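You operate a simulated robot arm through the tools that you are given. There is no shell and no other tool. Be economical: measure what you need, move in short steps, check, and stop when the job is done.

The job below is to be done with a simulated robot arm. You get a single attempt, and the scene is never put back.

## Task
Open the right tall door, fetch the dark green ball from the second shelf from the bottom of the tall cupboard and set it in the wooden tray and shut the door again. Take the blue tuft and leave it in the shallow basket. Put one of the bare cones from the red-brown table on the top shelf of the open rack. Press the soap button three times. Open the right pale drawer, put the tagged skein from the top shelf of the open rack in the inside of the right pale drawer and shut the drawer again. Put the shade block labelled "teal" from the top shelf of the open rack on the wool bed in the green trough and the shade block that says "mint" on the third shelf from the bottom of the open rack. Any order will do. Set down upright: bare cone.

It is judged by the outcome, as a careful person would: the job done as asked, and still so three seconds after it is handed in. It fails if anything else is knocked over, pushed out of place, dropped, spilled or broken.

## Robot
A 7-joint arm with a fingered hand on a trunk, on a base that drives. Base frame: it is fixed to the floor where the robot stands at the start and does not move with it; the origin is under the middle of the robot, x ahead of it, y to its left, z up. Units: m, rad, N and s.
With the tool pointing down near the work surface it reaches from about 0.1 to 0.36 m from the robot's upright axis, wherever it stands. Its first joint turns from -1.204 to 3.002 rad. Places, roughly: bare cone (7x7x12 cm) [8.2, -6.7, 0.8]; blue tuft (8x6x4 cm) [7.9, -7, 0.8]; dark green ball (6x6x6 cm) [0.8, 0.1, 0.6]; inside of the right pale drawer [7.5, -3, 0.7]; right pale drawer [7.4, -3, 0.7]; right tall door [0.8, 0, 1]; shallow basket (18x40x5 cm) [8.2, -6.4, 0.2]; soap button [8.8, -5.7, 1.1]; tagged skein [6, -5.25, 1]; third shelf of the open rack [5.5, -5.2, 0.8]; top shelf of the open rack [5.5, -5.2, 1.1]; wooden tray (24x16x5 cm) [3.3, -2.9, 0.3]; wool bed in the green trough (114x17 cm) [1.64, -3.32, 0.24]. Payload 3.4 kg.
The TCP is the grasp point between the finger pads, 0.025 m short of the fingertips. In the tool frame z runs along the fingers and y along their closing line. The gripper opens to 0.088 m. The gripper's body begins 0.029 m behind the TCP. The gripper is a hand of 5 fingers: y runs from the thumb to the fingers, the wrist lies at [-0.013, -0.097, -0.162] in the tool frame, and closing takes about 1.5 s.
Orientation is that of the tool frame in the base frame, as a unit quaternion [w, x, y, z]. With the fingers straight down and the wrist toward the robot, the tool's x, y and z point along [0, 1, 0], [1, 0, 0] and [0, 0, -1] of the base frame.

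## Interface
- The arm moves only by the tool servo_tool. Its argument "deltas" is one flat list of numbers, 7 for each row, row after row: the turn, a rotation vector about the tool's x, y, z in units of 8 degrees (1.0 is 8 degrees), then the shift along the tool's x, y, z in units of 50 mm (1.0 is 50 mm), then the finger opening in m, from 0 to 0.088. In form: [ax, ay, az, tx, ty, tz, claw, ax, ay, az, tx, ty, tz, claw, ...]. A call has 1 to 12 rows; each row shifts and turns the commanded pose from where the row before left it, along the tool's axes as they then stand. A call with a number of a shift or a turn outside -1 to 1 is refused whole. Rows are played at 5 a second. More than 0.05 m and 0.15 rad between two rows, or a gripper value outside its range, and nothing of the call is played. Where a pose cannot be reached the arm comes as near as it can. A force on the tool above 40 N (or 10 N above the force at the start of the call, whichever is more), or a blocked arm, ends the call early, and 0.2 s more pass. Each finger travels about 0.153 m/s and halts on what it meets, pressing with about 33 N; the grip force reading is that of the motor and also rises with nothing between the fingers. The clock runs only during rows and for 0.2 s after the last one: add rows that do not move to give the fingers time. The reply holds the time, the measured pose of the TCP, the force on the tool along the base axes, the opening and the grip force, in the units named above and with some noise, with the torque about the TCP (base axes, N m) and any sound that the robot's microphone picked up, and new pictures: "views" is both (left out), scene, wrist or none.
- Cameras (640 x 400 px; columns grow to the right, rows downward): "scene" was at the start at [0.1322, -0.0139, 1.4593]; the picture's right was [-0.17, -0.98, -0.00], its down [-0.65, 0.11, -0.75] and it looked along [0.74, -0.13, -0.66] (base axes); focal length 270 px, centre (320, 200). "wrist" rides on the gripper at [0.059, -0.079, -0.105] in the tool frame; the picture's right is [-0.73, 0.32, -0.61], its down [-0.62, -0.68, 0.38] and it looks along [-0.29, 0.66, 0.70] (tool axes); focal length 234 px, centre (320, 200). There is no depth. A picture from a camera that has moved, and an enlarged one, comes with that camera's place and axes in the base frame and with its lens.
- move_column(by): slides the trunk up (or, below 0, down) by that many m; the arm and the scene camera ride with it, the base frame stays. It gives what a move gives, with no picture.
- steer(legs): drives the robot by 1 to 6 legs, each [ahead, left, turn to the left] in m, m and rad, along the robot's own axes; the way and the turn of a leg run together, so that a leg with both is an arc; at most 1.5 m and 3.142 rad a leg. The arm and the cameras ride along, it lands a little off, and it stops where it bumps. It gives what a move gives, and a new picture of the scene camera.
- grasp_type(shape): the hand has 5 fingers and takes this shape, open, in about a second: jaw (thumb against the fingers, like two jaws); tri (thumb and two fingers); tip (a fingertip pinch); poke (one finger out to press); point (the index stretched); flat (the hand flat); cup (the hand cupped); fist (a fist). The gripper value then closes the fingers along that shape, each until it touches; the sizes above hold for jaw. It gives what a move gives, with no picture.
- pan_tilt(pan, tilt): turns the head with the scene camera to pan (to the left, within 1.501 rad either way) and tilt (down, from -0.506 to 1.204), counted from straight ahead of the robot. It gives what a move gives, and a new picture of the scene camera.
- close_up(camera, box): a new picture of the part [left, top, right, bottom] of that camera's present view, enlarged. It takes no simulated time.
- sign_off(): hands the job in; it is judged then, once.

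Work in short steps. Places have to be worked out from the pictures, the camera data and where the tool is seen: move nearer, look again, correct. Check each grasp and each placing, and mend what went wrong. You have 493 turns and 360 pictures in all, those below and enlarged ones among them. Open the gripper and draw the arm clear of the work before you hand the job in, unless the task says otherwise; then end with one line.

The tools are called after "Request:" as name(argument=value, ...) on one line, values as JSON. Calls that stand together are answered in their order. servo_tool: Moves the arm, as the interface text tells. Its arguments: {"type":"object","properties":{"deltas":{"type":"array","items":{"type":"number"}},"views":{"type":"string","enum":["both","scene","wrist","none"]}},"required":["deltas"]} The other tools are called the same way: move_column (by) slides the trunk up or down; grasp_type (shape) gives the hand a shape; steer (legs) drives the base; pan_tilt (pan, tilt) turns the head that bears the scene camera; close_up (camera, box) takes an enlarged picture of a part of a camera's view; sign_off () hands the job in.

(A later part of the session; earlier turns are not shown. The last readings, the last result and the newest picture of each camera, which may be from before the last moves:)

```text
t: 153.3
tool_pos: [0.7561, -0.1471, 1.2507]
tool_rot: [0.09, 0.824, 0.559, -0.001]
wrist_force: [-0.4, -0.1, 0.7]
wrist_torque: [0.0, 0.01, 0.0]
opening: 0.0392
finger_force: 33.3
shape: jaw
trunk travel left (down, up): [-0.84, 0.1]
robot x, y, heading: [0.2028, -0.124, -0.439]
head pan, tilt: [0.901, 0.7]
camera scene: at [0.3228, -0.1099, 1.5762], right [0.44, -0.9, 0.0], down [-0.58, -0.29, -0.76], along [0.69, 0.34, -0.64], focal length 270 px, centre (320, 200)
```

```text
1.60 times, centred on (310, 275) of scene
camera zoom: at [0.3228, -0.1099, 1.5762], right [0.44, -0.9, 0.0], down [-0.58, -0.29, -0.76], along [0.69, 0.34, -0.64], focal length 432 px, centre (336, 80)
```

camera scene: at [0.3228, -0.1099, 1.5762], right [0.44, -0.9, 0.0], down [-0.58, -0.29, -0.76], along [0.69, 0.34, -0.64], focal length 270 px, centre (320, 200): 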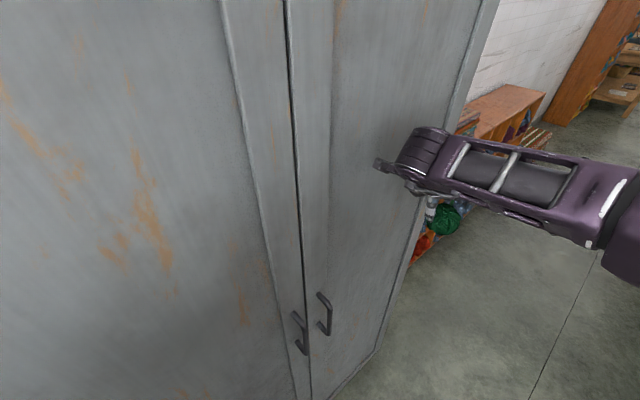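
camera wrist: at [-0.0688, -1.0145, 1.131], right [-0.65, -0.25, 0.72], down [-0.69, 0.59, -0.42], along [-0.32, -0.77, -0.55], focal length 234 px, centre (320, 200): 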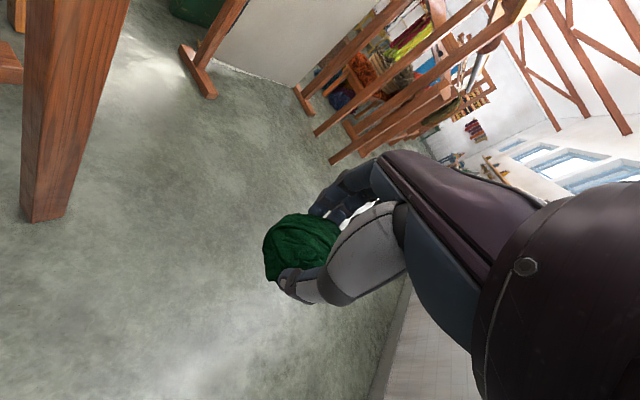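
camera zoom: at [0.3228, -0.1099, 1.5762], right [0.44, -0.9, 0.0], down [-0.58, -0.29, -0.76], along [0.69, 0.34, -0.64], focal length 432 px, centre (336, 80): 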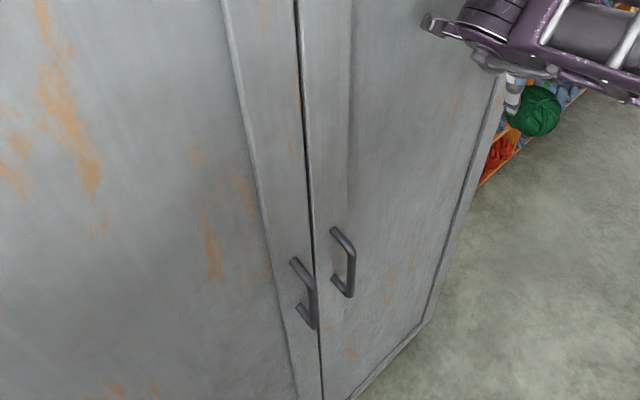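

Maybe still a centimetre proud. Nudge: slightly back and push left again.

Request:
steer(legs=[[-0.1, -0.03, 0], [0, 0.09, 0]])

Request:
close_up(camera="scene", box=[230, 150, 390, 400])

```text
t: 155.1
tool_pos: [0.6741, -0.0875, 1.2521]
tool_rot: [0.093, 0.824, 0.558, -0.005]
wrist_force: [-1.3, -7.1, -0.3]
wrist_torque: [0.6, -0.2, 0.64]
opening: 0.0379
finger_force: 32.5
shape: jaw
trunk travel left (down, up): [-0.84, 0.1]
robot x, y, heading: [0.1197, -0.0568, -0.438]
head pan, tilt: [0.901, 0.7]
stopped in leg 2: the force on the tool passed its limit at 512 N (the readings are from after the stop); the commanded pose is now the measured one
camera scene: at [0.2417, -0.044, 1.5763], right [0.44, -0.9, 0.0], down [-0.58, -0.28, -0.77], along [0.69, 0.34, -0.64], focal length 270 px, centre (320, 200)
```

scene: 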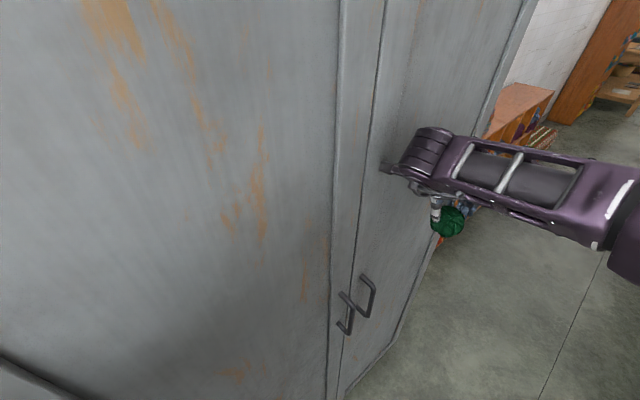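

```text
1.60 times, centred on (310, 275) of scene
camera zoom: at [0.2417, -0.044, 1.5763], right [0.44, -0.9, 0.0], down [-0.58, -0.28, -0.77], along [0.69, 0.34, -0.64], focal length 432 px, centre (336, 80)
```

zoom: 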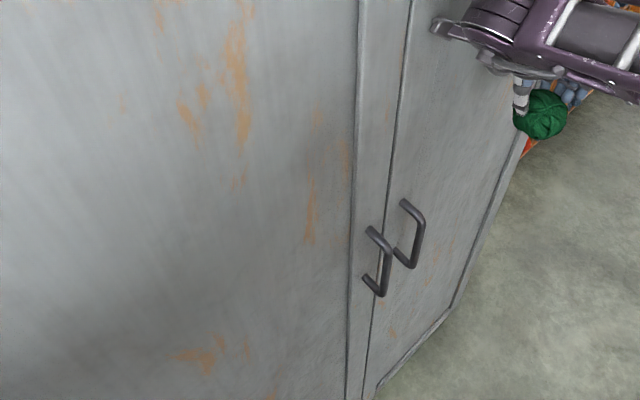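

The door is flush now. Drive along the corridor (direction ≈ -26°) with the ball.

Request:
steer(legs=[[0, -0.06, 0], [0, 0, -0.025], [1.4, 0, 0], [1.2, 0, 0]])

Request:
pan_tilt(pan=-0.5, tilt=0.4)

```text
t: 168.6
tool_pos: [2.963, -1.2475, 1.2512]
tool_rot: [0.093, 0.821, 0.563, -0.007]
wrist_force: [-0.8, -0.2, -1.0]
wrist_torque: [0.01, 0.01, 0.0]
opening: 0.0378
finger_force: 33.0
shape: jaw
trunk travel left (down, up): [-0.84, 0.1]
robot x, y, heading: [2.4152, -1.2264, -0.428]
head pan, tilt: [0.901, 0.7]
camera scene: at [2.5301, -1.2084, 1.5763], right [0.45, -0.89, 0.0], down [-0.57, -0.29, -0.76], along [0.68, 0.35, -0.64], focal length 270 px, centre (320, 200)
```

scene: 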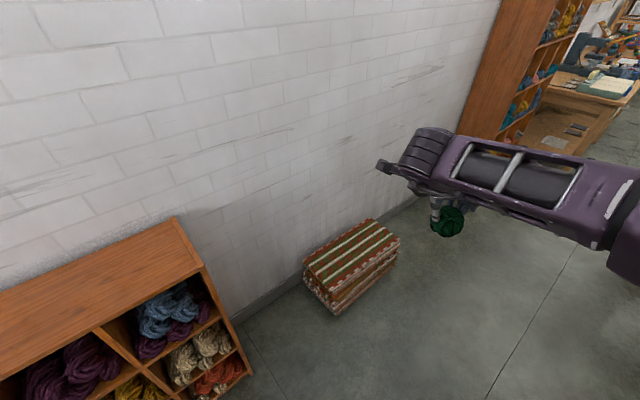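

```text
t: 170.1
tool_pos: [2.9634, -1.248, 1.2502]
tool_rot: [0.093, 0.821, 0.564, -0.006]
wrist_force: [-0.3, 0.1, -0.4]
wrist_torque: [0.03, 0.0, 0.0]
opening: 0.0378
finger_force: 33.0
shape: jaw
trunk travel left (down, up): [-0.84, 0.1]
robot x, y, heading: [2.4094, -1.2269, -0.428]
head pan, tilt: [-0.499, 0.4]
camera scene: at [2.5101, -1.3211, 1.6031], right [-0.8, -0.6, 0.0], down [-0.23, 0.31, -0.92], along [0.55, -0.74, -0.39], focal length 270 px, centre (320, 200)
```

scene: 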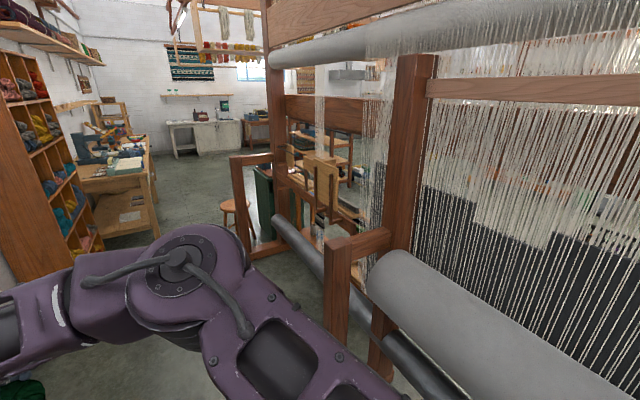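

Continue along the corridor and look right.

Request:
steer(legs=[[1.2, 0, -0.03]])

Request:
pan_tilt(pan=-1.4, tilt=0.5)

```text
t: 176.2
tool_pos: [4.0461, -1.7674, 1.2513]
tool_rot: [0.093, 0.826, 0.556, -0.008]
wrist_force: [-0.4, 0.3, -0.2]
wrist_torque: [-0.03, -0.02, 0.02]
opening: 0.0379
finger_force: 32.8
shape: jaw
trunk travel left (down, up): [-0.84, 0.1]
robot x, y, heading: [3.4938, -1.7306, -0.449]
head pan, tilt: [-0.499, 0.4]
camera scene: at [3.5912, -1.8327, 1.6031], right [-0.81, -0.58, 0.0], down [-0.23, 0.32, -0.92], along [0.54, -0.75, -0.39], focal length 270 px, centre (320, 200)
```

scene: 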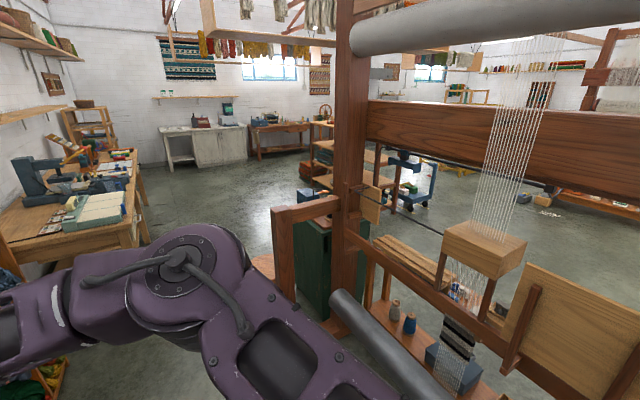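

```text
t: 177.4
tool_pos: [4.0451, -1.7672, 1.2512]
tool_rot: [0.093, 0.826, 0.556, -0.007]
wrist_force: [-0.5, 0.1, -0.9]
wrist_torque: [0.01, 0.02, -0.01]
opening: 0.038
finger_force: 33.2
shape: jaw
trunk travel left (down, up): [-0.84, 0.1]
robot x, y, heading: [3.4942, -1.7369, -0.447]
head pan, tilt: [-1.4, 0.499]
camera scene: at [3.5127, -1.8451, 1.594], right [-0.96, 0.27, 0.0], down [0.13, 0.46, -0.88], along [-0.24, -0.84, -0.48], focal length 270 px, centre (320, 200)
```

scene: 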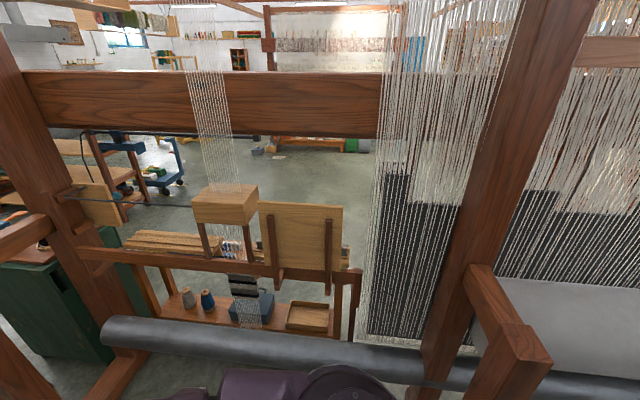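

The tray is on the low shelf of a bench behind this loom, so I must go round the loom's far end. Tuck the arm back to the right and look ahead.

Request:
servo_tool(deltas=[0, 0, 0, -0.9, 0, 0, 0.03, 0, 0, 0, -0.9, 0, 0, 0.03, 0, 0, 0, -0.9, 0, 0, 0.03, 0, 0, 0, -0.9, 0, 0, 0.03, 0, 0, 0, -0.9, 0, 0, 0.03, 0, 0, 0, -0.9, 0, 0, 0.03, 0, 0, 0, -0.9, 0, 0, 0.03, 0, 0, 0, -0.9, 0, 0, 0.03, 0, 0, 0, -0.9, 0, 0, 0.03], views="none")

Request:
pan_tilt(pan=0.0, tilt=0.5)

```text
t: 179.4
tool_pos: [3.8921, -2.143, 1.2982]
tool_rot: [0.094, 0.826, 0.556, -0.006]
wrist_force: [0.0, 0.3, 0.2]
wrist_torque: [0.01, 0.01, -0.01]
opening: 0.0241
finger_force: 33.0
shape: jaw
trunk travel left (down, up): [-0.84, 0.1]
robot x, y, heading: [3.4939, -1.734, -0.45]
head pan, tilt: [-1.4, 0.499]
```

```text
t: 180.9
tool_pos: [3.8942, -2.1411, 1.2983]
tool_rot: [0.094, 0.826, 0.556, -0.008]
wrist_force: [-0.3, 0.0, 0.2]
wrist_torque: [0.01, 0.03, -0.02]
opening: 0.0242
finger_force: 33.0
shape: jaw
trunk travel left (down, up): [-0.84, 0.1]
robot x, y, heading: [3.4927, -1.7343, -0.449]
head pan, tilt: [0.0, 0.499]
camera scene: at [3.6192, -1.7973, 1.594], right [-0.43, -0.9, 0.0], down [-0.43, 0.21, -0.88], along [0.79, -0.38, -0.48], focal length 270 px, centre (320, 200)
```

scene: 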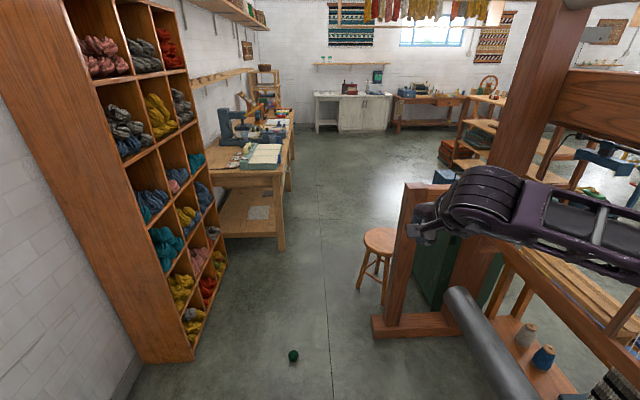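

The ball slipped out and lies on the floor at about (4.55, -2.07). I'll go pick it up: drive near, turn toward it, lower the trunk.

Request:
steer(legs=[[0.55, -0.07, 0], [0, 0, 1.0]])

Request:
move_column(by=-0.4)

Request:
pan_tilt(pan=-0.3, tilt=0.9)

```text
t: 186.7
tool_pos: [4.5214, -1.9097, 1.2972]
tool_rot: [0.085, 0.45, 0.888, 0.039]
wrist_force: [0.8, -0.5, 0.8]
wrist_torque: [0.02, -0.01, -0.04]
opening: 0.0239
finger_force: 33.2
shape: jaw
trunk travel left (down, up): [-0.84, 0.1]
robot x, y, heading: [3.9669, -2.0366, 0.57]
head pan, tilt: [0.0, 0.499]
camera scene: at [4.0858, -1.9619, 1.594], right [0.54, -0.84, 0.0], down [-0.4, -0.26, -0.88], along [0.74, 0.47, -0.48], focal length 270 px, centre (320, 200)
```

scene: 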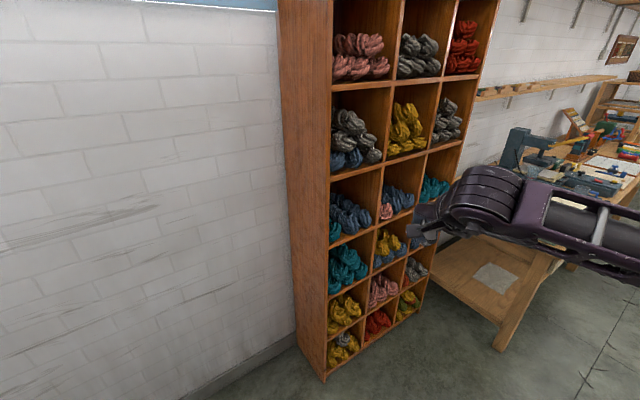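

```text
t: 190.5
tool_pos: [4.5225, -1.91, 0.8972]
tool_rot: [0.085, 0.45, 0.888, 0.04]
wrist_force: [0.7, 0.1, -0.6]
wrist_torque: [0.01, 0.0, -0.04]
opening: 0.024
finger_force: 33.4
shape: jaw
trunk travel left (down, up): [-0.44, 0.5]
robot x, y, heading: [3.9663, -2.0379, 0.566]
head pan, tilt: [0.0, 0.499]
```

```text
t: 191.4
tool_pos: [4.5228, -1.9103, 0.8978]
tool_rot: [0.085, 0.45, 0.888, 0.039]
wrist_force: [-0.7, -0.5, -1.4]
wrist_torque: [0.02, -0.01, -0.01]
opening: 0.0239
finger_force: 33.0
shape: jaw
trunk travel left (down, up): [-0.44, 0.5]
robot x, y, heading: [3.9672, -2.0403, 0.566]
head pan, tilt: [-0.3, 0.901]
camera scene: at [4.0819, -1.9906, 1.1602], right [0.26, -0.96, 0.0], down [-0.76, -0.21, -0.62], along [0.6, 0.16, -0.78], focal length 270 px, centre (320, 200)
```

scene: 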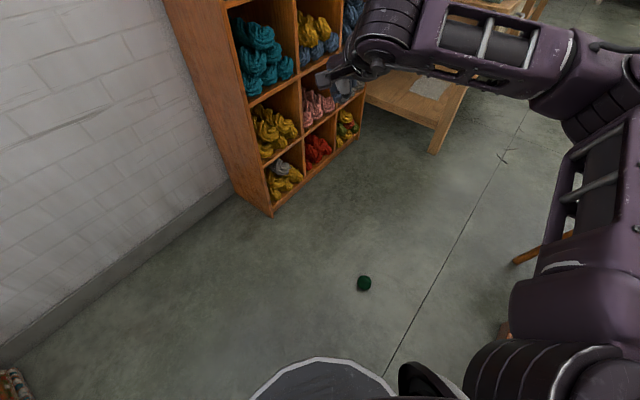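

Ball at (4.558, -2.06). Lower the trunk the rest of the way, open the hand and lower the arm over it.

Request:
move_column(by=-0.4)

Request:
servo_tool(deltas=[0, 0, 0, -0.48, -0.17, 0.6, 0.088, 0, 0, 0, -0.48, -0.17, 0.6, 0.088, 0, 0, 0, -0.48, -0.17, 0.6, 0.088, 0, 0, 0, -0.48, -0.17, 0.6, 0.088, 0, 0, 0, -0.48, -0.17, 0.6, 0.088, 0, 0, 0, -0.48, -0.17, 0.6, 0.088], views="both")

```text
t: 195.2
tool_pos: [4.5222, -1.9091, 0.4978]
tool_rot: [0.085, 0.45, 0.888, 0.039]
wrist_force: [-0.6, 0.2, -0.2]
wrist_torque: [0.01, -0.02, -0.01]
opening: 0.0241
finger_force: 32.7
shape: jaw
trunk travel left (down, up): [-0.04, 0.9]
robot x, y, heading: [3.9676, -2.0394, 0.567]
head pan, tilt: [-0.3, 0.901]
```

```text
t: 196.6
tool_pos: [4.5992, -2.0565, 0.3311]
tool_rot: [0.086, 0.451, 0.888, 0.04]
wrist_force: [-0.1, -1.5, -0.5]
wrist_torque: [0.0, -0.02, -0.01]
opening: 0.0876
finger_force: 0.0
shape: jaw
trunk travel left (down, up): [-0.04, 0.9]
robot x, y, heading: [3.9707, -2.0416, 0.566]
head pan, tilt: [-0.3, 0.901]
camera scene: at [4.0818, -1.9906, 0.7601], right [0.26, -0.96, 0.0], down [-0.76, -0.21, -0.62], along [0.6, 0.16, -0.78], focal length 270 px, centre (320, 200)
camera wrist: at [4.484, -2.0563, 0.4152], right [0.56, -0.39, 0.73], down [-0.11, -0.91, -0.4], along [0.82, 0.15, -0.55], focal length 234 px, centre (320, 200)
```

scene: 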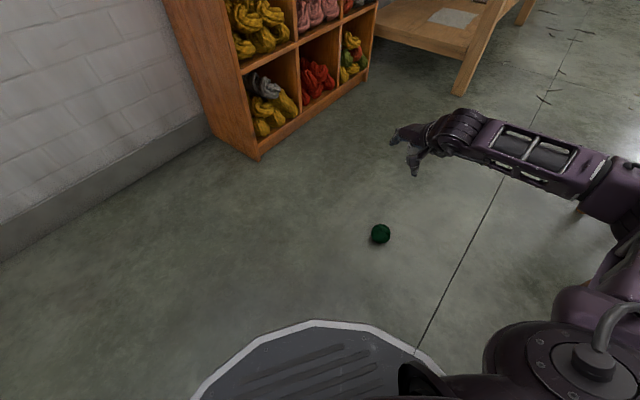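
wrist: 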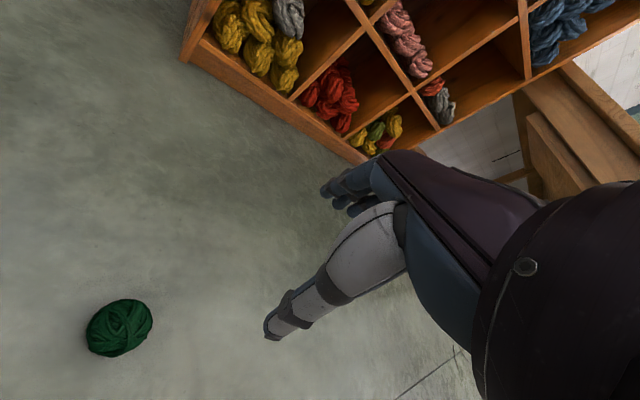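

Ball confirmed at (4.56, -2.058). Lower to a hover above it.

Request:
servo_tool(deltas=[0, 0, 0, 0.163, -0.227, 0.763, 0.085, 0, 0, 0, 0.163, -0.227, 0.763, 0.085, 0, 0, 0, 0.163, -0.227, 0.763, 0.085, 0, 0, 0, 0.163, -0.227, 0.763, 0.085, 0, 0, 0, 0.163, -0.227, 0.763, 0.085, 0, 0, 0, 0.163, -0.227, 0.763, 0.085], views="both")

```text
t: 198.0
tool_pos: [4.5564, -2.0593, 0.0871]
tool_rot: [0.086, 0.45, 0.888, 0.039]
wrist_force: [-0.4, 0.1, 0.2]
wrist_torque: [0.0, -0.02, -0.03]
opening: 0.0853
finger_force: 0.0
shape: jaw
trunk travel left (down, up): [-0.04, 0.9]
robot x, y, heading: [3.9664, -2.0399, 0.569]
head pan, tilt: [-0.3, 0.901]
camera scene: at [4.0817, -1.9906, 0.7602], right [0.26, -0.96, 0.0], down [-0.76, -0.21, -0.62], along [0.6, 0.16, -0.78], focal length 270 px, centre (320, 200)
camera wrist: at [4.4423, -2.0589, 0.1727], right [0.56, -0.39, 0.73], down [-0.11, -0.91, -0.4], along [0.82, 0.15, -0.55], focal length 234 px, centre (320, 200)
```

scene: 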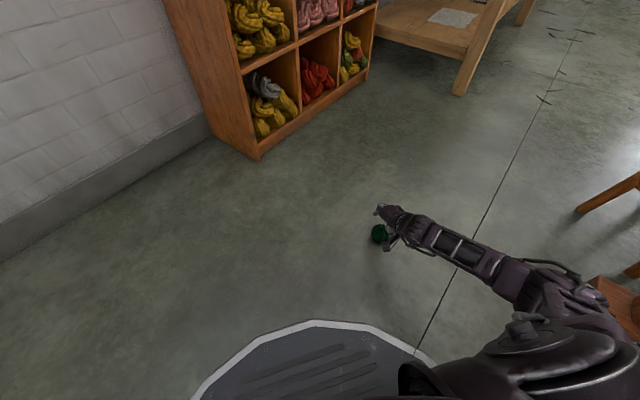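
wrist: 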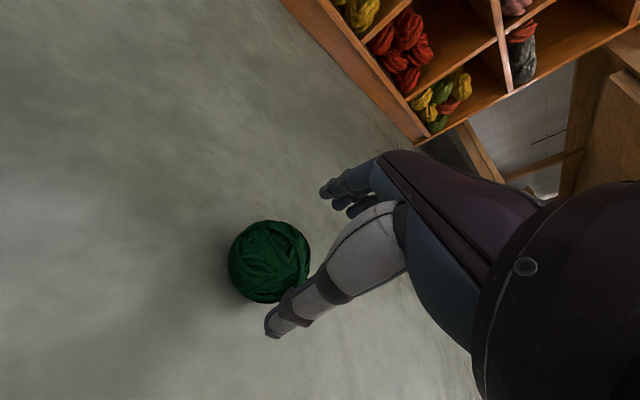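

Aligned. Descend 5 cm and close fully for a firm grip.

Request:
servo_tool(deltas=[0, 0, 0, 0.04, -0.05, 0.48, 0.085, 0, 0, 0, 0.04, -0.05, 0.48, 0.085, 0, 0, 0, 0, 0, 0, 0.06, 0, 0, 0, 0, 0, 0, 0.04, 0, 0, 0, 0, 0, 0, 0.02, 0, 0, 0, 0, 0, 0, 0.0, 0, 0, 0, 0, 0, 0, 0.0, 0, 0, 0, 0, 0, 0, 0.0, 0, 0, 0, 0, 0, 0, 0.0], views="wrist")

```text
t: 200.0
tool_pos: [4.5607, -2.0621, 0.0432]
tool_rot: [0.085, 0.451, 0.888, 0.039]
wrist_force: [-0.1, -1.1, -0.2]
wrist_torque: [-0.01, 0.02, -0.01]
opening: 0.0487
finger_force: 32.7
shape: jaw
trunk travel left (down, up): [-0.04, 0.9]
robot x, y, heading: [3.9655, -2.0393, 0.567]
head pan, tilt: [-0.3, 0.901]
camera wrist: at [4.4472, -2.0599, 0.1277], right [0.56, -0.39, 0.73], down [-0.11, -0.91, -0.4], along [0.82, 0.15, -0.55], focal length 234 px, centre (320, 200)
```

wrist: 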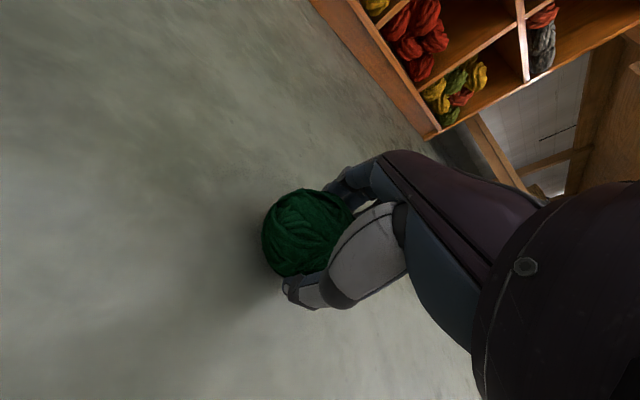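

Firm grip (0.049). Lift gently.

Request:
servo_tool(deltas=[0, 0, 0, 0, 0, -0.5, 0, 0, 0, 0, 0, 0, -0.5, 0, 0, 0, 0, 0, 0, -0.7, 0, 0, 0, 0, 0, 0, -0.7, 0, 0, 0, 0, 0, 0, -0.7, 0, 0, 0, 0, 0, 0, -0.7, 0, 0, 0, 0, 0, 0, -0.7, 0, 0, 0, 0, 0, 0, -0.5, 0], views="wrist")

Request:
move_column(by=0.4)

Request:
pan_tilt(pan=-1.4, tilt=0.4)

```text
t: 201.8
tool_pos: [4.5125, -2.0578, 0.2859]
tool_rot: [0.085, 0.451, 0.888, 0.04]
wrist_force: [0.8, 0.8, -0.4]
wrist_torque: [0.01, 0.01, -0.02]
opening: 0.0472
finger_force: 33.1
shape: jaw
trunk travel left (down, up): [-0.04, 0.9]
robot x, y, heading: [3.9652, -2.036, 0.567]
head pan, tilt: [-0.3, 0.901]
camera wrist: at [4.3978, -2.0564, 0.371], right [0.56, -0.39, 0.73], down [-0.11, -0.91, -0.4], along [0.82, 0.15, -0.55], focal length 234 px, centre (320, 200)
```

wrist: 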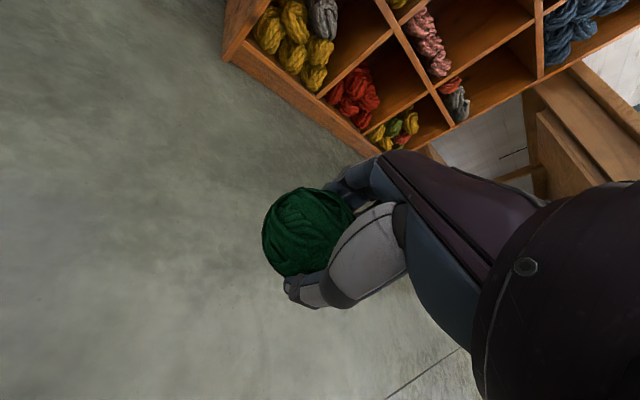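

```text
t: 205.6
tool_pos: [4.5127, -2.0578, 0.6861]
tool_rot: [0.085, 0.451, 0.888, 0.039]
wrist_force: [-0.2, 0.1, -0.8]
wrist_torque: [-0.02, -0.01, -0.01]
opening: 0.0473
finger_force: 33.0
shape: jaw
trunk travel left (down, up): [-0.44, 0.5]
robot x, y, heading: [3.966, -2.0392, 0.57]
head pan, tilt: [-0.3, 0.901]
```

```text
t: 207.0
tool_pos: [4.5137, -2.0569, 0.686]
tool_rot: [0.085, 0.45, 0.888, 0.039]
wrist_force: [0.3, -0.3, -0.9]
wrist_torque: [-0.04, -0.01, -0.01]
opening: 0.0476
finger_force: 32.7
shape: jaw
trunk travel left (down, up): [-0.44, 0.5]
robot x, y, heading: [3.9671, -2.0356, 0.567]
head pan, tilt: [-1.4, 0.4]
camera scene: at [4.0715, -2.0791, 1.2031], right [-0.74, -0.67, 0.0], down [-0.26, 0.29, -0.92], along [0.62, -0.68, -0.39], focal length 270 px, centre (320, 200)
```

scene: 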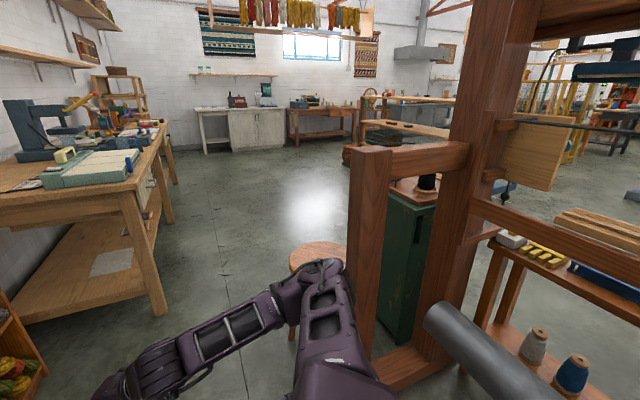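

I need precise clearance between the stool and the table. Look at them.

Request:
pan_tilt(pan=-1.25, tilt=0.75)

Request:
pan_tilt(pan=-0.8, tilt=0.5)

```text
t: 207.8
tool_pos: [4.5137, -2.0562, 0.6855]
tool_rot: [0.085, 0.45, 0.888, 0.039]
wrist_force: [-0.5, 0.0, 0.1]
wrist_torque: [-0.01, 0.01, -0.01]
opening: 0.0473
finger_force: 33.1
shape: jaw
trunk travel left (down, up): [-0.44, 0.5]
robot x, y, heading: [3.9647, -2.0349, 0.563]
head pan, tilt: [-1.25, 0.75]
camera scene: at [4.0734, -2.063, 1.1721], right [-0.63, -0.78, 0.0], down [-0.53, 0.43, -0.73], along [0.57, -0.46, -0.68], focal length 270 px, centre (320, 200)
```

scene: 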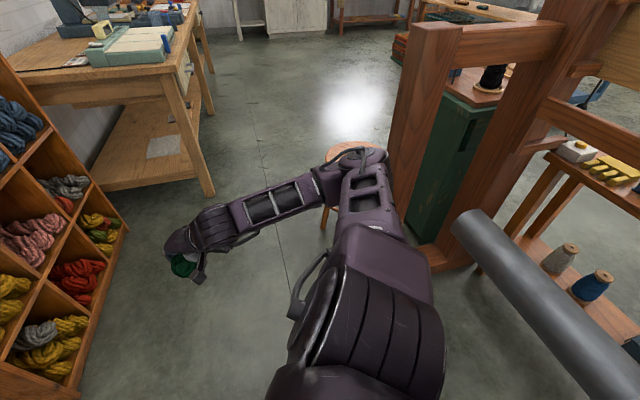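

```text
t: 208.7
tool_pos: [4.512, -2.0576, 0.6859]
tool_rot: [0.086, 0.451, 0.888, 0.04]
wrist_force: [0.5, -0.3, -0.5]
wrist_torque: [0.02, -0.02, -0.03]
opening: 0.0473
finger_force: 33.1
shape: jaw
trunk travel left (down, up): [-0.44, 0.5]
robot x, y, heading: [3.9697, -2.0374, 0.57]
head pan, tilt: [-0.799, 0.499]
camera scene: at [4.0976, -2.0317, 1.1939], right [-0.23, -0.97, 0.0], down [-0.47, 0.11, -0.88], along [0.85, -0.2, -0.48], focal length 270 px, centre (320, 200)
```

scene: 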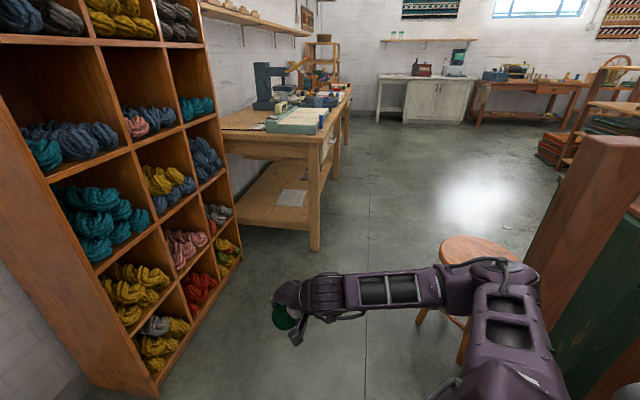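

Diagonal clearance is adequate. Shift toward the wall, turn along the corridor, and slip past the stool then the table leg.

Request:
steer(legs=[[0.146, 0.088, 0], [0, 0, -1.02], [0.95, 0, 0]])

Request:
pan_tilt(pan=0.0, tilt=0.75)

```text
t: 215.5
tool_pos: [4.7791, -2.6133, 0.6876]
tool_rot: [0.093, 0.836, 0.54, -0.012]
wrist_force: [0.7, 1.0, -0.6]
wrist_torque: [0.0, 0.01, 0.0]
opening: 0.0478
finger_force: 32.9
shape: jaw
trunk travel left (down, up): [-0.44, 0.5]
robot x, y, heading: [4.5302, -2.1342, -0.484]
head pan, tilt: [-0.799, 0.499]
stopped in leg 3: the robot was blocked; the commanded pose is now the measured one
camera scene: at [4.5934, -2.2365, 1.1954], right [-0.96, -0.28, 0.0], down [-0.13, 0.45, -0.88], along [0.25, -0.85, -0.47], focal length 270 px, centre (320, 200)
```

scene: 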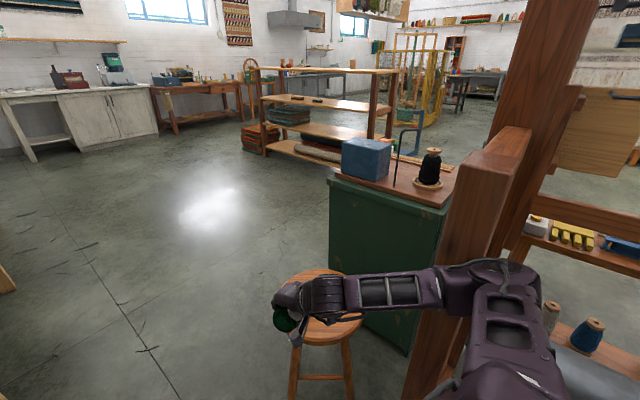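

```text
t: 216.6
tool_pos: [4.7804, -2.612, 0.6891]
tool_rot: [0.095, 0.835, 0.543, -0.01]
wrist_force: [0.4, -0.4, -0.5]
wrist_torque: [-0.02, 0.05, 0.02]
opening: 0.0475
finger_force: 32.1
shape: jaw
trunk travel left (down, up): [-0.44, 0.5]
robot x, y, heading: [4.5307, -2.1318, -0.479]
head pan, tilt: [0.0, 0.75]
camera scene: at [4.6388, -2.187, 1.1735], right [-0.46, -0.89, 0.0], down [-0.6, 0.31, -0.74], along [0.65, -0.34, -0.67], focal length 270 px, centre (320, 200)
```

scene: 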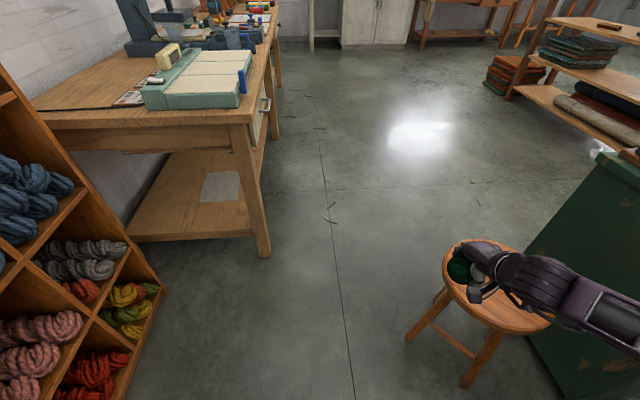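

Elbow likely met the loom's front post. Back slightly, raise the arm above it and continue.

Request:
steer(legs=[[-0.06, 0.04, 0.02]])

Request:
move_column(by=0.4)

Request:
steer(legs=[[0.25, 0.0, 0]])

```text
t: 217.6
tool_pos: [4.7586, -2.546, 0.6827]
tool_rot: [0.09, 0.829, 0.552, -0.01]
wrist_force: [0.0, 0.0, -0.1]
wrist_torque: [-0.01, -0.02, 0.02]
opening: 0.0472
finger_force: 33.1
shape: jaw
trunk travel left (down, up): [-0.44, 0.5]
robot x, y, heading: [4.4961, -2.07, -0.465]
head pan, tilt: [0.0, 0.75]
camera scene: at [4.613, -2.1302, 1.1721], right [-0.44, -0.9, 0.0], down [-0.61, 0.3, -0.73], along [0.66, -0.33, -0.68], focal length 270 px, centre (320, 200)
```

scene: 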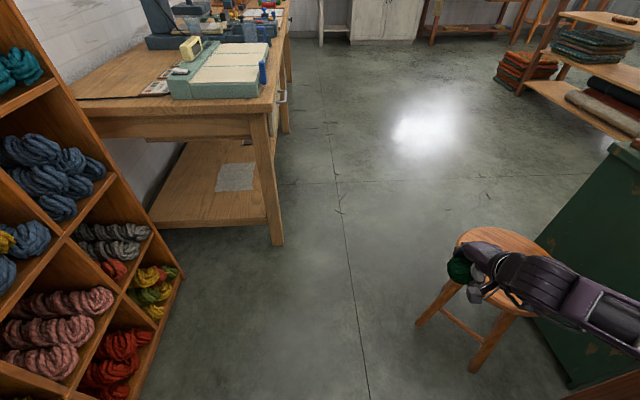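

```text
t: 221.5
tool_pos: [4.7594, -2.5485, 1.0815]
tool_rot: [0.089, 0.829, 0.552, -0.008]
wrist_force: [0.3, 0.2, 1.1]
wrist_torque: [-0.01, 0.01, 0.0]
opening: 0.0474
finger_force: 32.7
shape: jaw
trunk travel left (down, up): [-0.84, 0.1]
robot x, y, heading: [4.4916, -2.0731, -0.461]
head pan, tilt: [0.0, 0.75]
```

```text
t: 223.3
tool_pos: [4.9824, -2.661, 1.0832]
tool_rot: [0.089, 0.83, 0.55, -0.009]
wrist_force: [0.3, -0.2, 0.1]
wrist_torque: [0.01, 0.01, -0.01]
opening: 0.0474
finger_force: 32.7
shape: jaw
trunk travel left (down, up): [-0.84, 0.1]
robot x, y, heading: [4.7187, -2.1875, -0.469]
head pan, tilt: [0.0, 0.75]
camera scene: at [4.8377, -2.2436, 1.5721], right [-0.45, -0.89, 0.0], down [-0.61, 0.31, -0.73], along [0.65, -0.33, -0.68], focal length 270 px, centre (320, 200)
```

scene: 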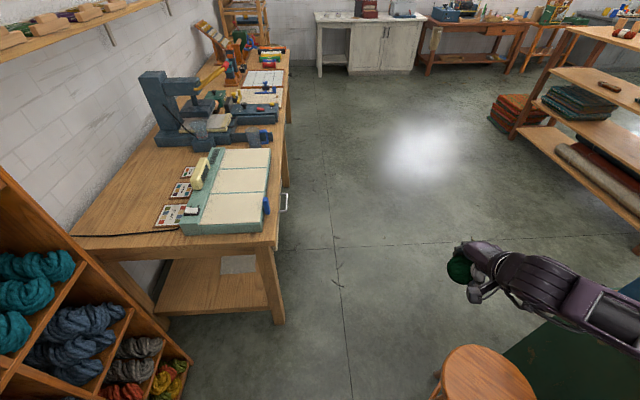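

Clear. Pass the stool, then angle right past the table leg.

Request:
steer(legs=[[0.33, 0.0, 0], [0.5, -0.16, 0], [0.4, -0.1, 0]])

Request:
pan_tilt(pan=-1.2, tilt=0.5)

```text
t: 230.4
tool_pos: [6.0043, -3.4377, 1.0816]
tool_rot: [0.089, 0.822, 0.562, -0.008]
wrist_force: [0.0, 0.0, -0.7]
wrist_torque: [0.01, -0.05, 0.0]
opening: 0.0476
finger_force: 32.5
shape: jaw
trunk travel left (down, up): [-0.84, 0.1]
robot x, y, heading: [5.7294, -2.9662, -0.434]
head pan, tilt: [0.0, 0.75]
camera scene: at [5.8499, -3.0242, 1.572], right [-0.42, -0.91, 0.0], down [-0.62, 0.29, -0.73], along [0.66, -0.31, -0.68], focal length 270 px, centre (320, 200)
```

scene: 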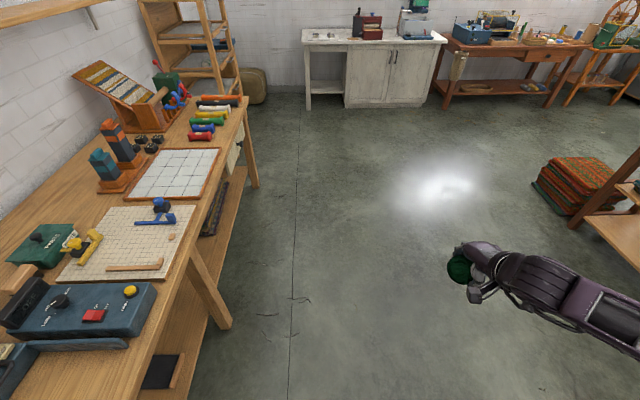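

```text
t: 231.8
tool_pos: [6.0055, -3.4382, 1.082]
tool_rot: [0.088, 0.823, 0.561, -0.008]
wrist_force: [0.3, 0.4, -0.3]
wrist_torque: [-0.02, 0.0, 0.0]
opening: 0.0473
finger_force: 33.3
shape: jaw
trunk travel left (down, up): [-0.84, 0.1]
robot x, y, heading: [5.7305, -2.969, -0.438]
head pan, tilt: [-1.201, 0.499]
camera scene: at [5.7691, -3.0803, 1.5939], right [-1.0, 0.07, 0.0], down [0.03, 0.48, -0.88], along [-0.06, -0.88, -0.48], focal length 270 px, centre (320, 200)
```

scene: 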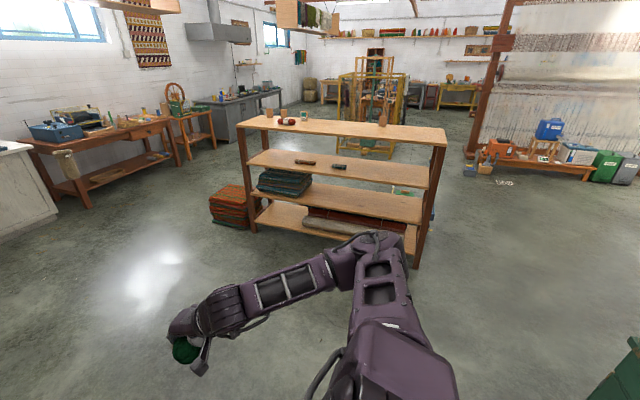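

The open rack is in view. Drive sideways away from the wall, then back along the aisle between cabinet and rack toward the tray bench.

Request:
steer(legs=[[0, -1.45, 0], [-1.3, -0.05, 0]])

Request:
pan_tilt(pan=1.45, tilt=0.5)

```text
t: 245.2
tool_pos: [4.1789, -4.2411, 1.0823]
tool_rot: [0.088, 0.83, 0.55, -0.009]
wrist_force: [-0.7, -0.7, 0.1]
wrist_torque: [-0.01, -0.01, 0.0]
opening: 0.0474
finger_force: 33.3
shape: jaw
trunk travel left (down, up): [-0.84, 0.1]
robot x, y, heading: [3.9149, -3.7645, -0.466]
head pan, tilt: [-1.201, 0.499]
camera scene: at [3.9521, -3.8775, 1.5939], right [-1.0, 0.09, 0.0], down [0.04, 0.48, -0.88], along [-0.08, -0.87, -0.48], focal length 270 px, centre (320, 200)
```

scene: 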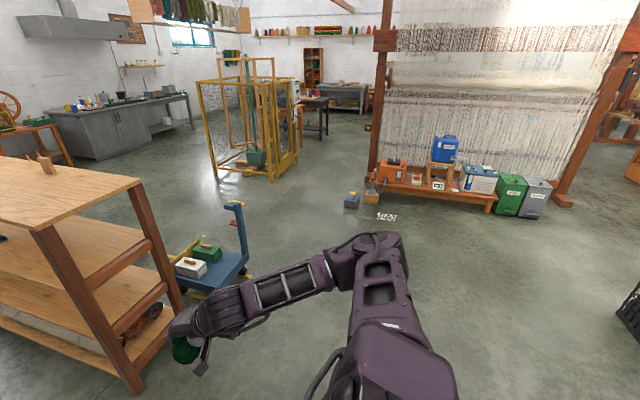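

```text
t: 247.6
tool_pos: [4.1791, -4.2417, 1.0825]
tool_rot: [0.088, 0.83, 0.55, -0.009]
wrist_force: [-1.3, -0.2, -0.7]
wrist_torque: [0.0, 0.02, -0.02]
opening: 0.0475
finger_force: 33.4
shape: jaw
trunk travel left (down, up): [-0.84, 0.1]
robot x, y, heading: [3.9151, -3.7669, -0.462]
head pan, tilt: [1.45, 0.499]
camera scene: at [4.0109, -3.711, 1.594], right [0.83, -0.55, 0.0], down [-0.26, -0.4, -0.88], along [0.48, 0.73, -0.48], focal length 270 px, centre (320, 200)
```

scene: 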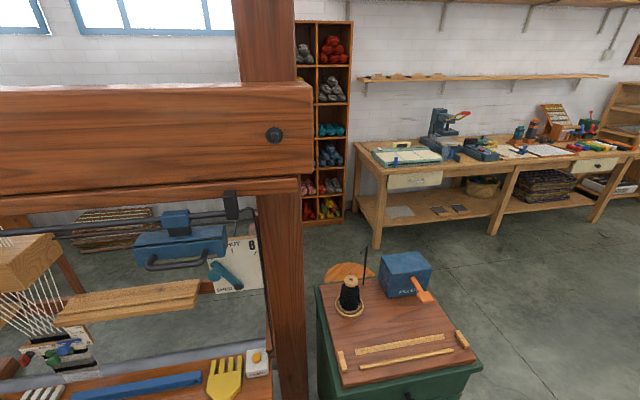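

Back up further along the bench, then turn to face it.

Request:
steer(legs=[[-1.1, -0.05, 0], [0, 0, 1.58]])

Request:
pan_tilt(pan=-0.2, tilt=0.8)

```text
t: 257.1
tool_pos: [3.3617, -3.0457, 1.0809]
tool_rot: [0.068, 0.192, 0.977, 0.057]
wrist_force: [0.6, 0.4, -0.7]
wrist_torque: [-0.01, 0.01, 0.01]
opening: 0.0474
finger_force: 33.4
shape: jaw
trunk travel left (down, up): [-0.84, 0.1]
robot x, y, heading: [2.8888, -3.3125, 1.122]
head pan, tilt: [1.45, 0.499]
camera scene: at [2.8343, -3.22, 1.594], right [0.54, 0.84, 0.0], down [0.4, -0.26, -0.88], along [-0.74, 0.48, -0.48], focal length 270 px, centre (320, 200)
```

scene: 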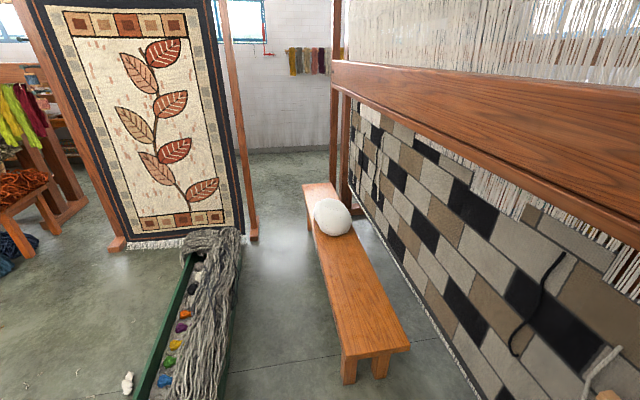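

```text
t: 258.8
tool_pos: [3.3619, -3.0464, 1.0817]
tool_rot: [0.069, 0.191, 0.977, 0.057]
wrist_force: [0.4, -0.8, -1.4]
wrist_torque: [-0.03, 0.02, 0.0]
opening: 0.0471
finger_force: 32.9
shape: jaw
trunk travel left (down, up): [-0.84, 0.1]
robot x, y, heading: [2.8886, -3.3148, 1.124]
head pan, tilt: [-0.201, 0.799]
camera scene: at [2.9597, -3.205, 1.568], right [0.8, -0.61, 0.0], down [-0.43, -0.57, -0.7], along [0.42, 0.55, -0.72], focal length 270 px, centre (320, 200)
```

scene: 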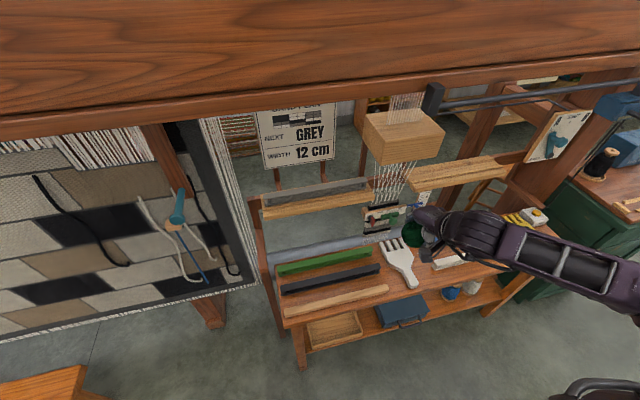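

Tray seen on the lower shelf at ~(3.28,-2.90,0.27). Back off a bit and lower the trunk to see beneath the upper board.

Request:
steer(legs=[[-0.22, 0, 0]])

Request:
move_column(by=-0.4)

Request:
move_column(by=-0.3)

Request:
pan_tilt(pan=-0.2, tilt=0.6)

```text
t: 260.4
tool_pos: [3.3024, -3.2246, 1.082]
tool_rot: [0.071, 0.208, 0.974, 0.056]
wrist_force: [1.0, 0.1, 0.1]
wrist_torque: [0.02, 0.03, -0.01]
opening: 0.0476
finger_force: 32.5
shape: jaw
trunk travel left (down, up): [-0.84, 0.1]
robot x, y, heading: [2.8208, -3.4709, 1.088]
head pan, tilt: [-0.201, 0.799]
stopped in leg 1: the robot was blocked; the commanded pose is now the measured one
camera scene: at [2.8942, -3.3705, 1.5684], right [0.77, -0.63, 0.0], down [-0.45, -0.55, -0.7], along [0.44, 0.54, -0.72], focal length 270 px, centre (320, 200)
```

scene: 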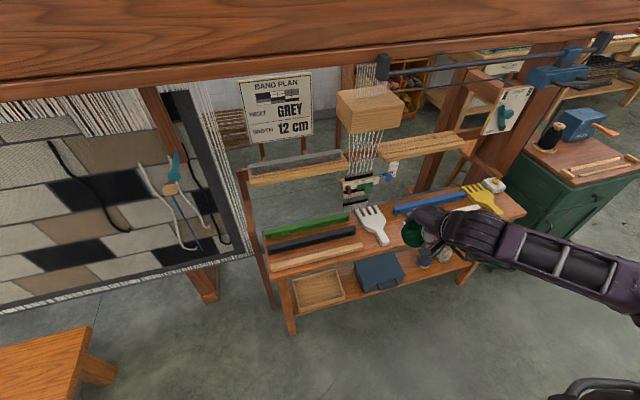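

```text
t: 264.2
tool_pos: [3.3034, -3.222, 0.6819]
tool_rot: [0.07, 0.208, 0.974, 0.056]
wrist_force: [0.0, 0.2, -1.1]
wrist_torque: [-0.01, -0.04, 0.0]
opening: 0.0474
finger_force: 33.2
shape: jaw
trunk travel left (down, up): [-0.44, 0.5]
robot x, y, heading: [2.8212, -3.4741, 1.086]
head pan, tilt: [-0.201, 0.799]
```

```text
t: 267.2
tool_pos: [3.3031, -3.2221, 0.3824]
tool_rot: [0.07, 0.208, 0.974, 0.056]
wrist_force: [-0.5, -0.2, -0.7]
wrist_torque: [0.06, 0.02, 0.02]
opening: 0.047
finger_force: 33.0
shape: jaw
trunk travel left (down, up): [-0.14, 0.8]
robot x, y, heading: [2.8206, -3.4738, 1.09]
head pan, tilt: [-0.201, 0.799]
```

```text
t: 267.9
tool_pos: [3.3019, -3.2218, 0.3809]
tool_rot: [0.07, 0.208, 0.974, 0.055]
wrist_force: [0.0, 1.2, -0.2]
wrist_torque: [0.04, 0.03, -0.04]
opening: 0.0473
finger_force: 32.6
shape: jaw
trunk travel left (down, up): [-0.14, 0.8]
robot x, y, heading: [2.818, -3.4732, 1.085]
head pan, tilt: [-0.201, 0.6]
camera scene: at [2.9005, -3.3605, 0.8848], right [0.77, -0.63, 0.0], down [-0.36, -0.44, -0.82], along [0.52, 0.64, -0.57], focal length 270 px, centre (320, 200)
```

scene: 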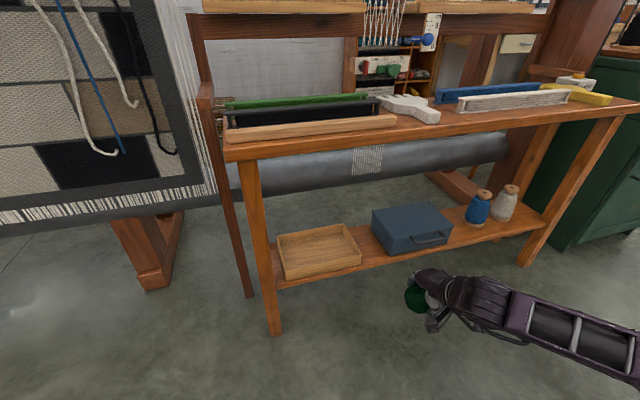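

Tray centre triangulates to about (3.30,-2.85), floor z≈0.23, upper board underside ≈0.62. Lower slightly and drive in partway.

Request:
move_column(by=-0.035)

Request:
steer(legs=[[0.12, 0.172, 0]])

Request:
close_up(camera="wrist", box=[0, 0, 640, 400])

```text
t: 268.7
tool_pos: [3.3039, -3.221, 0.347]
tool_rot: [0.07, 0.209, 0.974, 0.055]
wrist_force: [0.4, 0.7, 0.2]
wrist_torque: [0.03, 0.0, -0.02]
opening: 0.0473
finger_force: 33.1
shape: jaw
trunk travel left (down, up): [-0.105, 0.835]
robot x, y, heading: [2.8214, -3.475, 1.091]
head pan, tilt: [-0.201, 0.6]
```

```text
t: 269.6
tool_pos: [3.2968, -3.1998, 0.3462]
tool_rot: [0.069, 0.197, 0.976, 0.055]
wrist_force: [0.2, 0.1, -0.3]
wrist_torque: [0.03, 0.02, -0.01]
opening: 0.0473
finger_force: 32.9
shape: jaw
trunk travel left (down, up): [-0.105, 0.835]
robot x, y, heading: [2.8221, -3.4651, 1.108]
head pan, tilt: [-0.201, 0.6]
stopped in leg 1: the robot was blocked; the commanded pose is now the measured one
camera scene: at [2.8972, -3.3477, 0.8499], right [0.79, -0.62, 0.0], down [-0.35, -0.45, -0.82], along [0.51, 0.65, -0.57], focal length 270 px, centre (320, 200)
```

scene: 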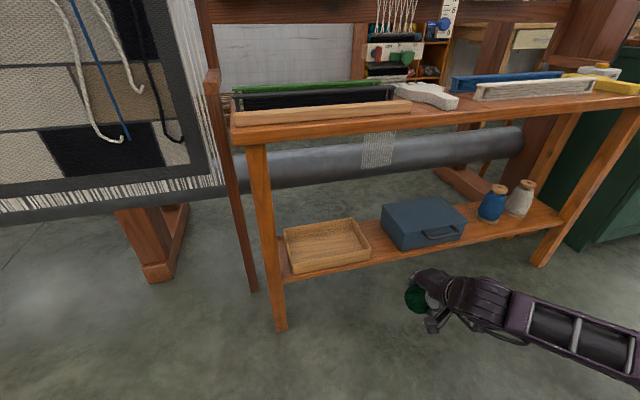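

```text
1.00 times, centred on (320, 200) of wrist (not enlarged: the box is as wide or as high as the picture)
camera zoom: at [3.1984, -3.2586, 0.4324], right [0.69, -0.04, 0.72], down [0.37, -0.84, -0.4], along [0.62, 0.54, -0.56], focal length 234 px, centre (320, 200)
```

zoom: 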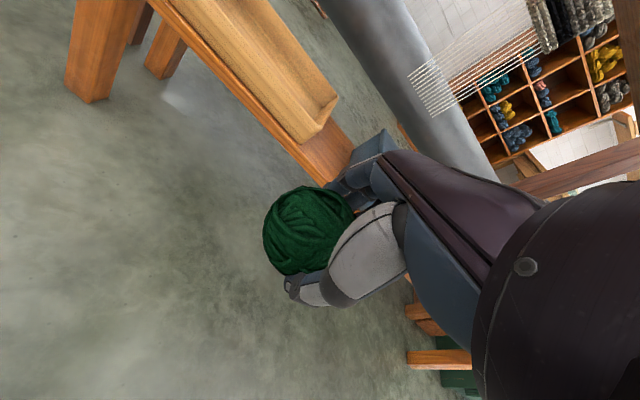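

Something blocks the base to the left/back. Look around the base.

Request:
pan_tilt(pan=1.4, tilt=1.0)

Request:
pan_tilt(pan=-1.45, tilt=0.9)

```text
t: 271.2
tool_pos: [3.2969, -3.1997, 0.3461]
tool_rot: [0.07, 0.198, 0.976, 0.057]
wrist_force: [0.1, -0.4, -0.4]
wrist_torque: [-0.03, 0.03, 0.0]
opening: 0.0473
finger_force: 33.2
shape: jaw
trunk travel left (down, up): [-0.105, 0.835]
robot x, y, heading: [2.8214, -3.4618, 1.106]
head pan, tilt: [1.4, 1.0]
camera scene: at [2.7866, -3.3761, 0.8179], right [0.59, 0.81, 0.0], down [0.68, -0.5, -0.54], along [-0.44, 0.32, -0.84], focal length 270 px, centre (320, 200)
```

scene: 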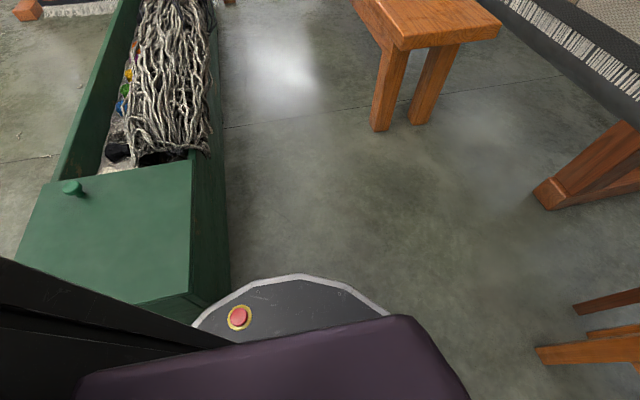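

```text
t: 273.7
tool_pos: [3.2967, -3.2006, 0.3466]
tool_rot: [0.069, 0.197, 0.976, 0.057]
wrist_force: [-0.9, 0.0, 0.6]
wrist_torque: [-0.03, -0.02, 0.01]
opening: 0.0471
finger_force: 33.6
shape: jaw
trunk travel left (down, up): [-0.105, 0.835]
robot x, y, heading: [2.8199, -3.4598, 1.109]
head pan, tilt: [-1.45, 0.901]
camera scene: at [2.9139, -3.4426, 0.8251], right [-0.33, -0.94, 0.0], down [-0.74, 0.26, -0.62], along [0.59, -0.21, -0.78], focal length 270 px, centre (320, 200)
```

scene: 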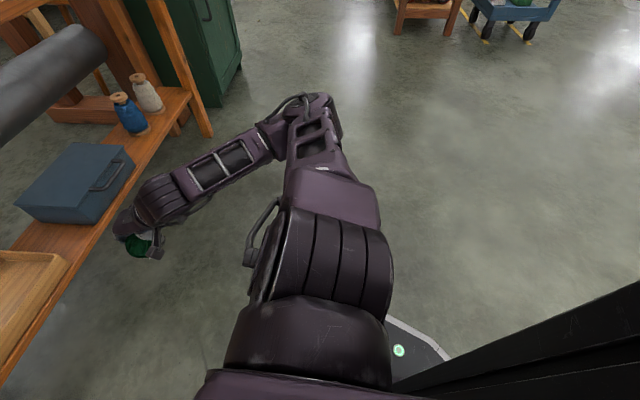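

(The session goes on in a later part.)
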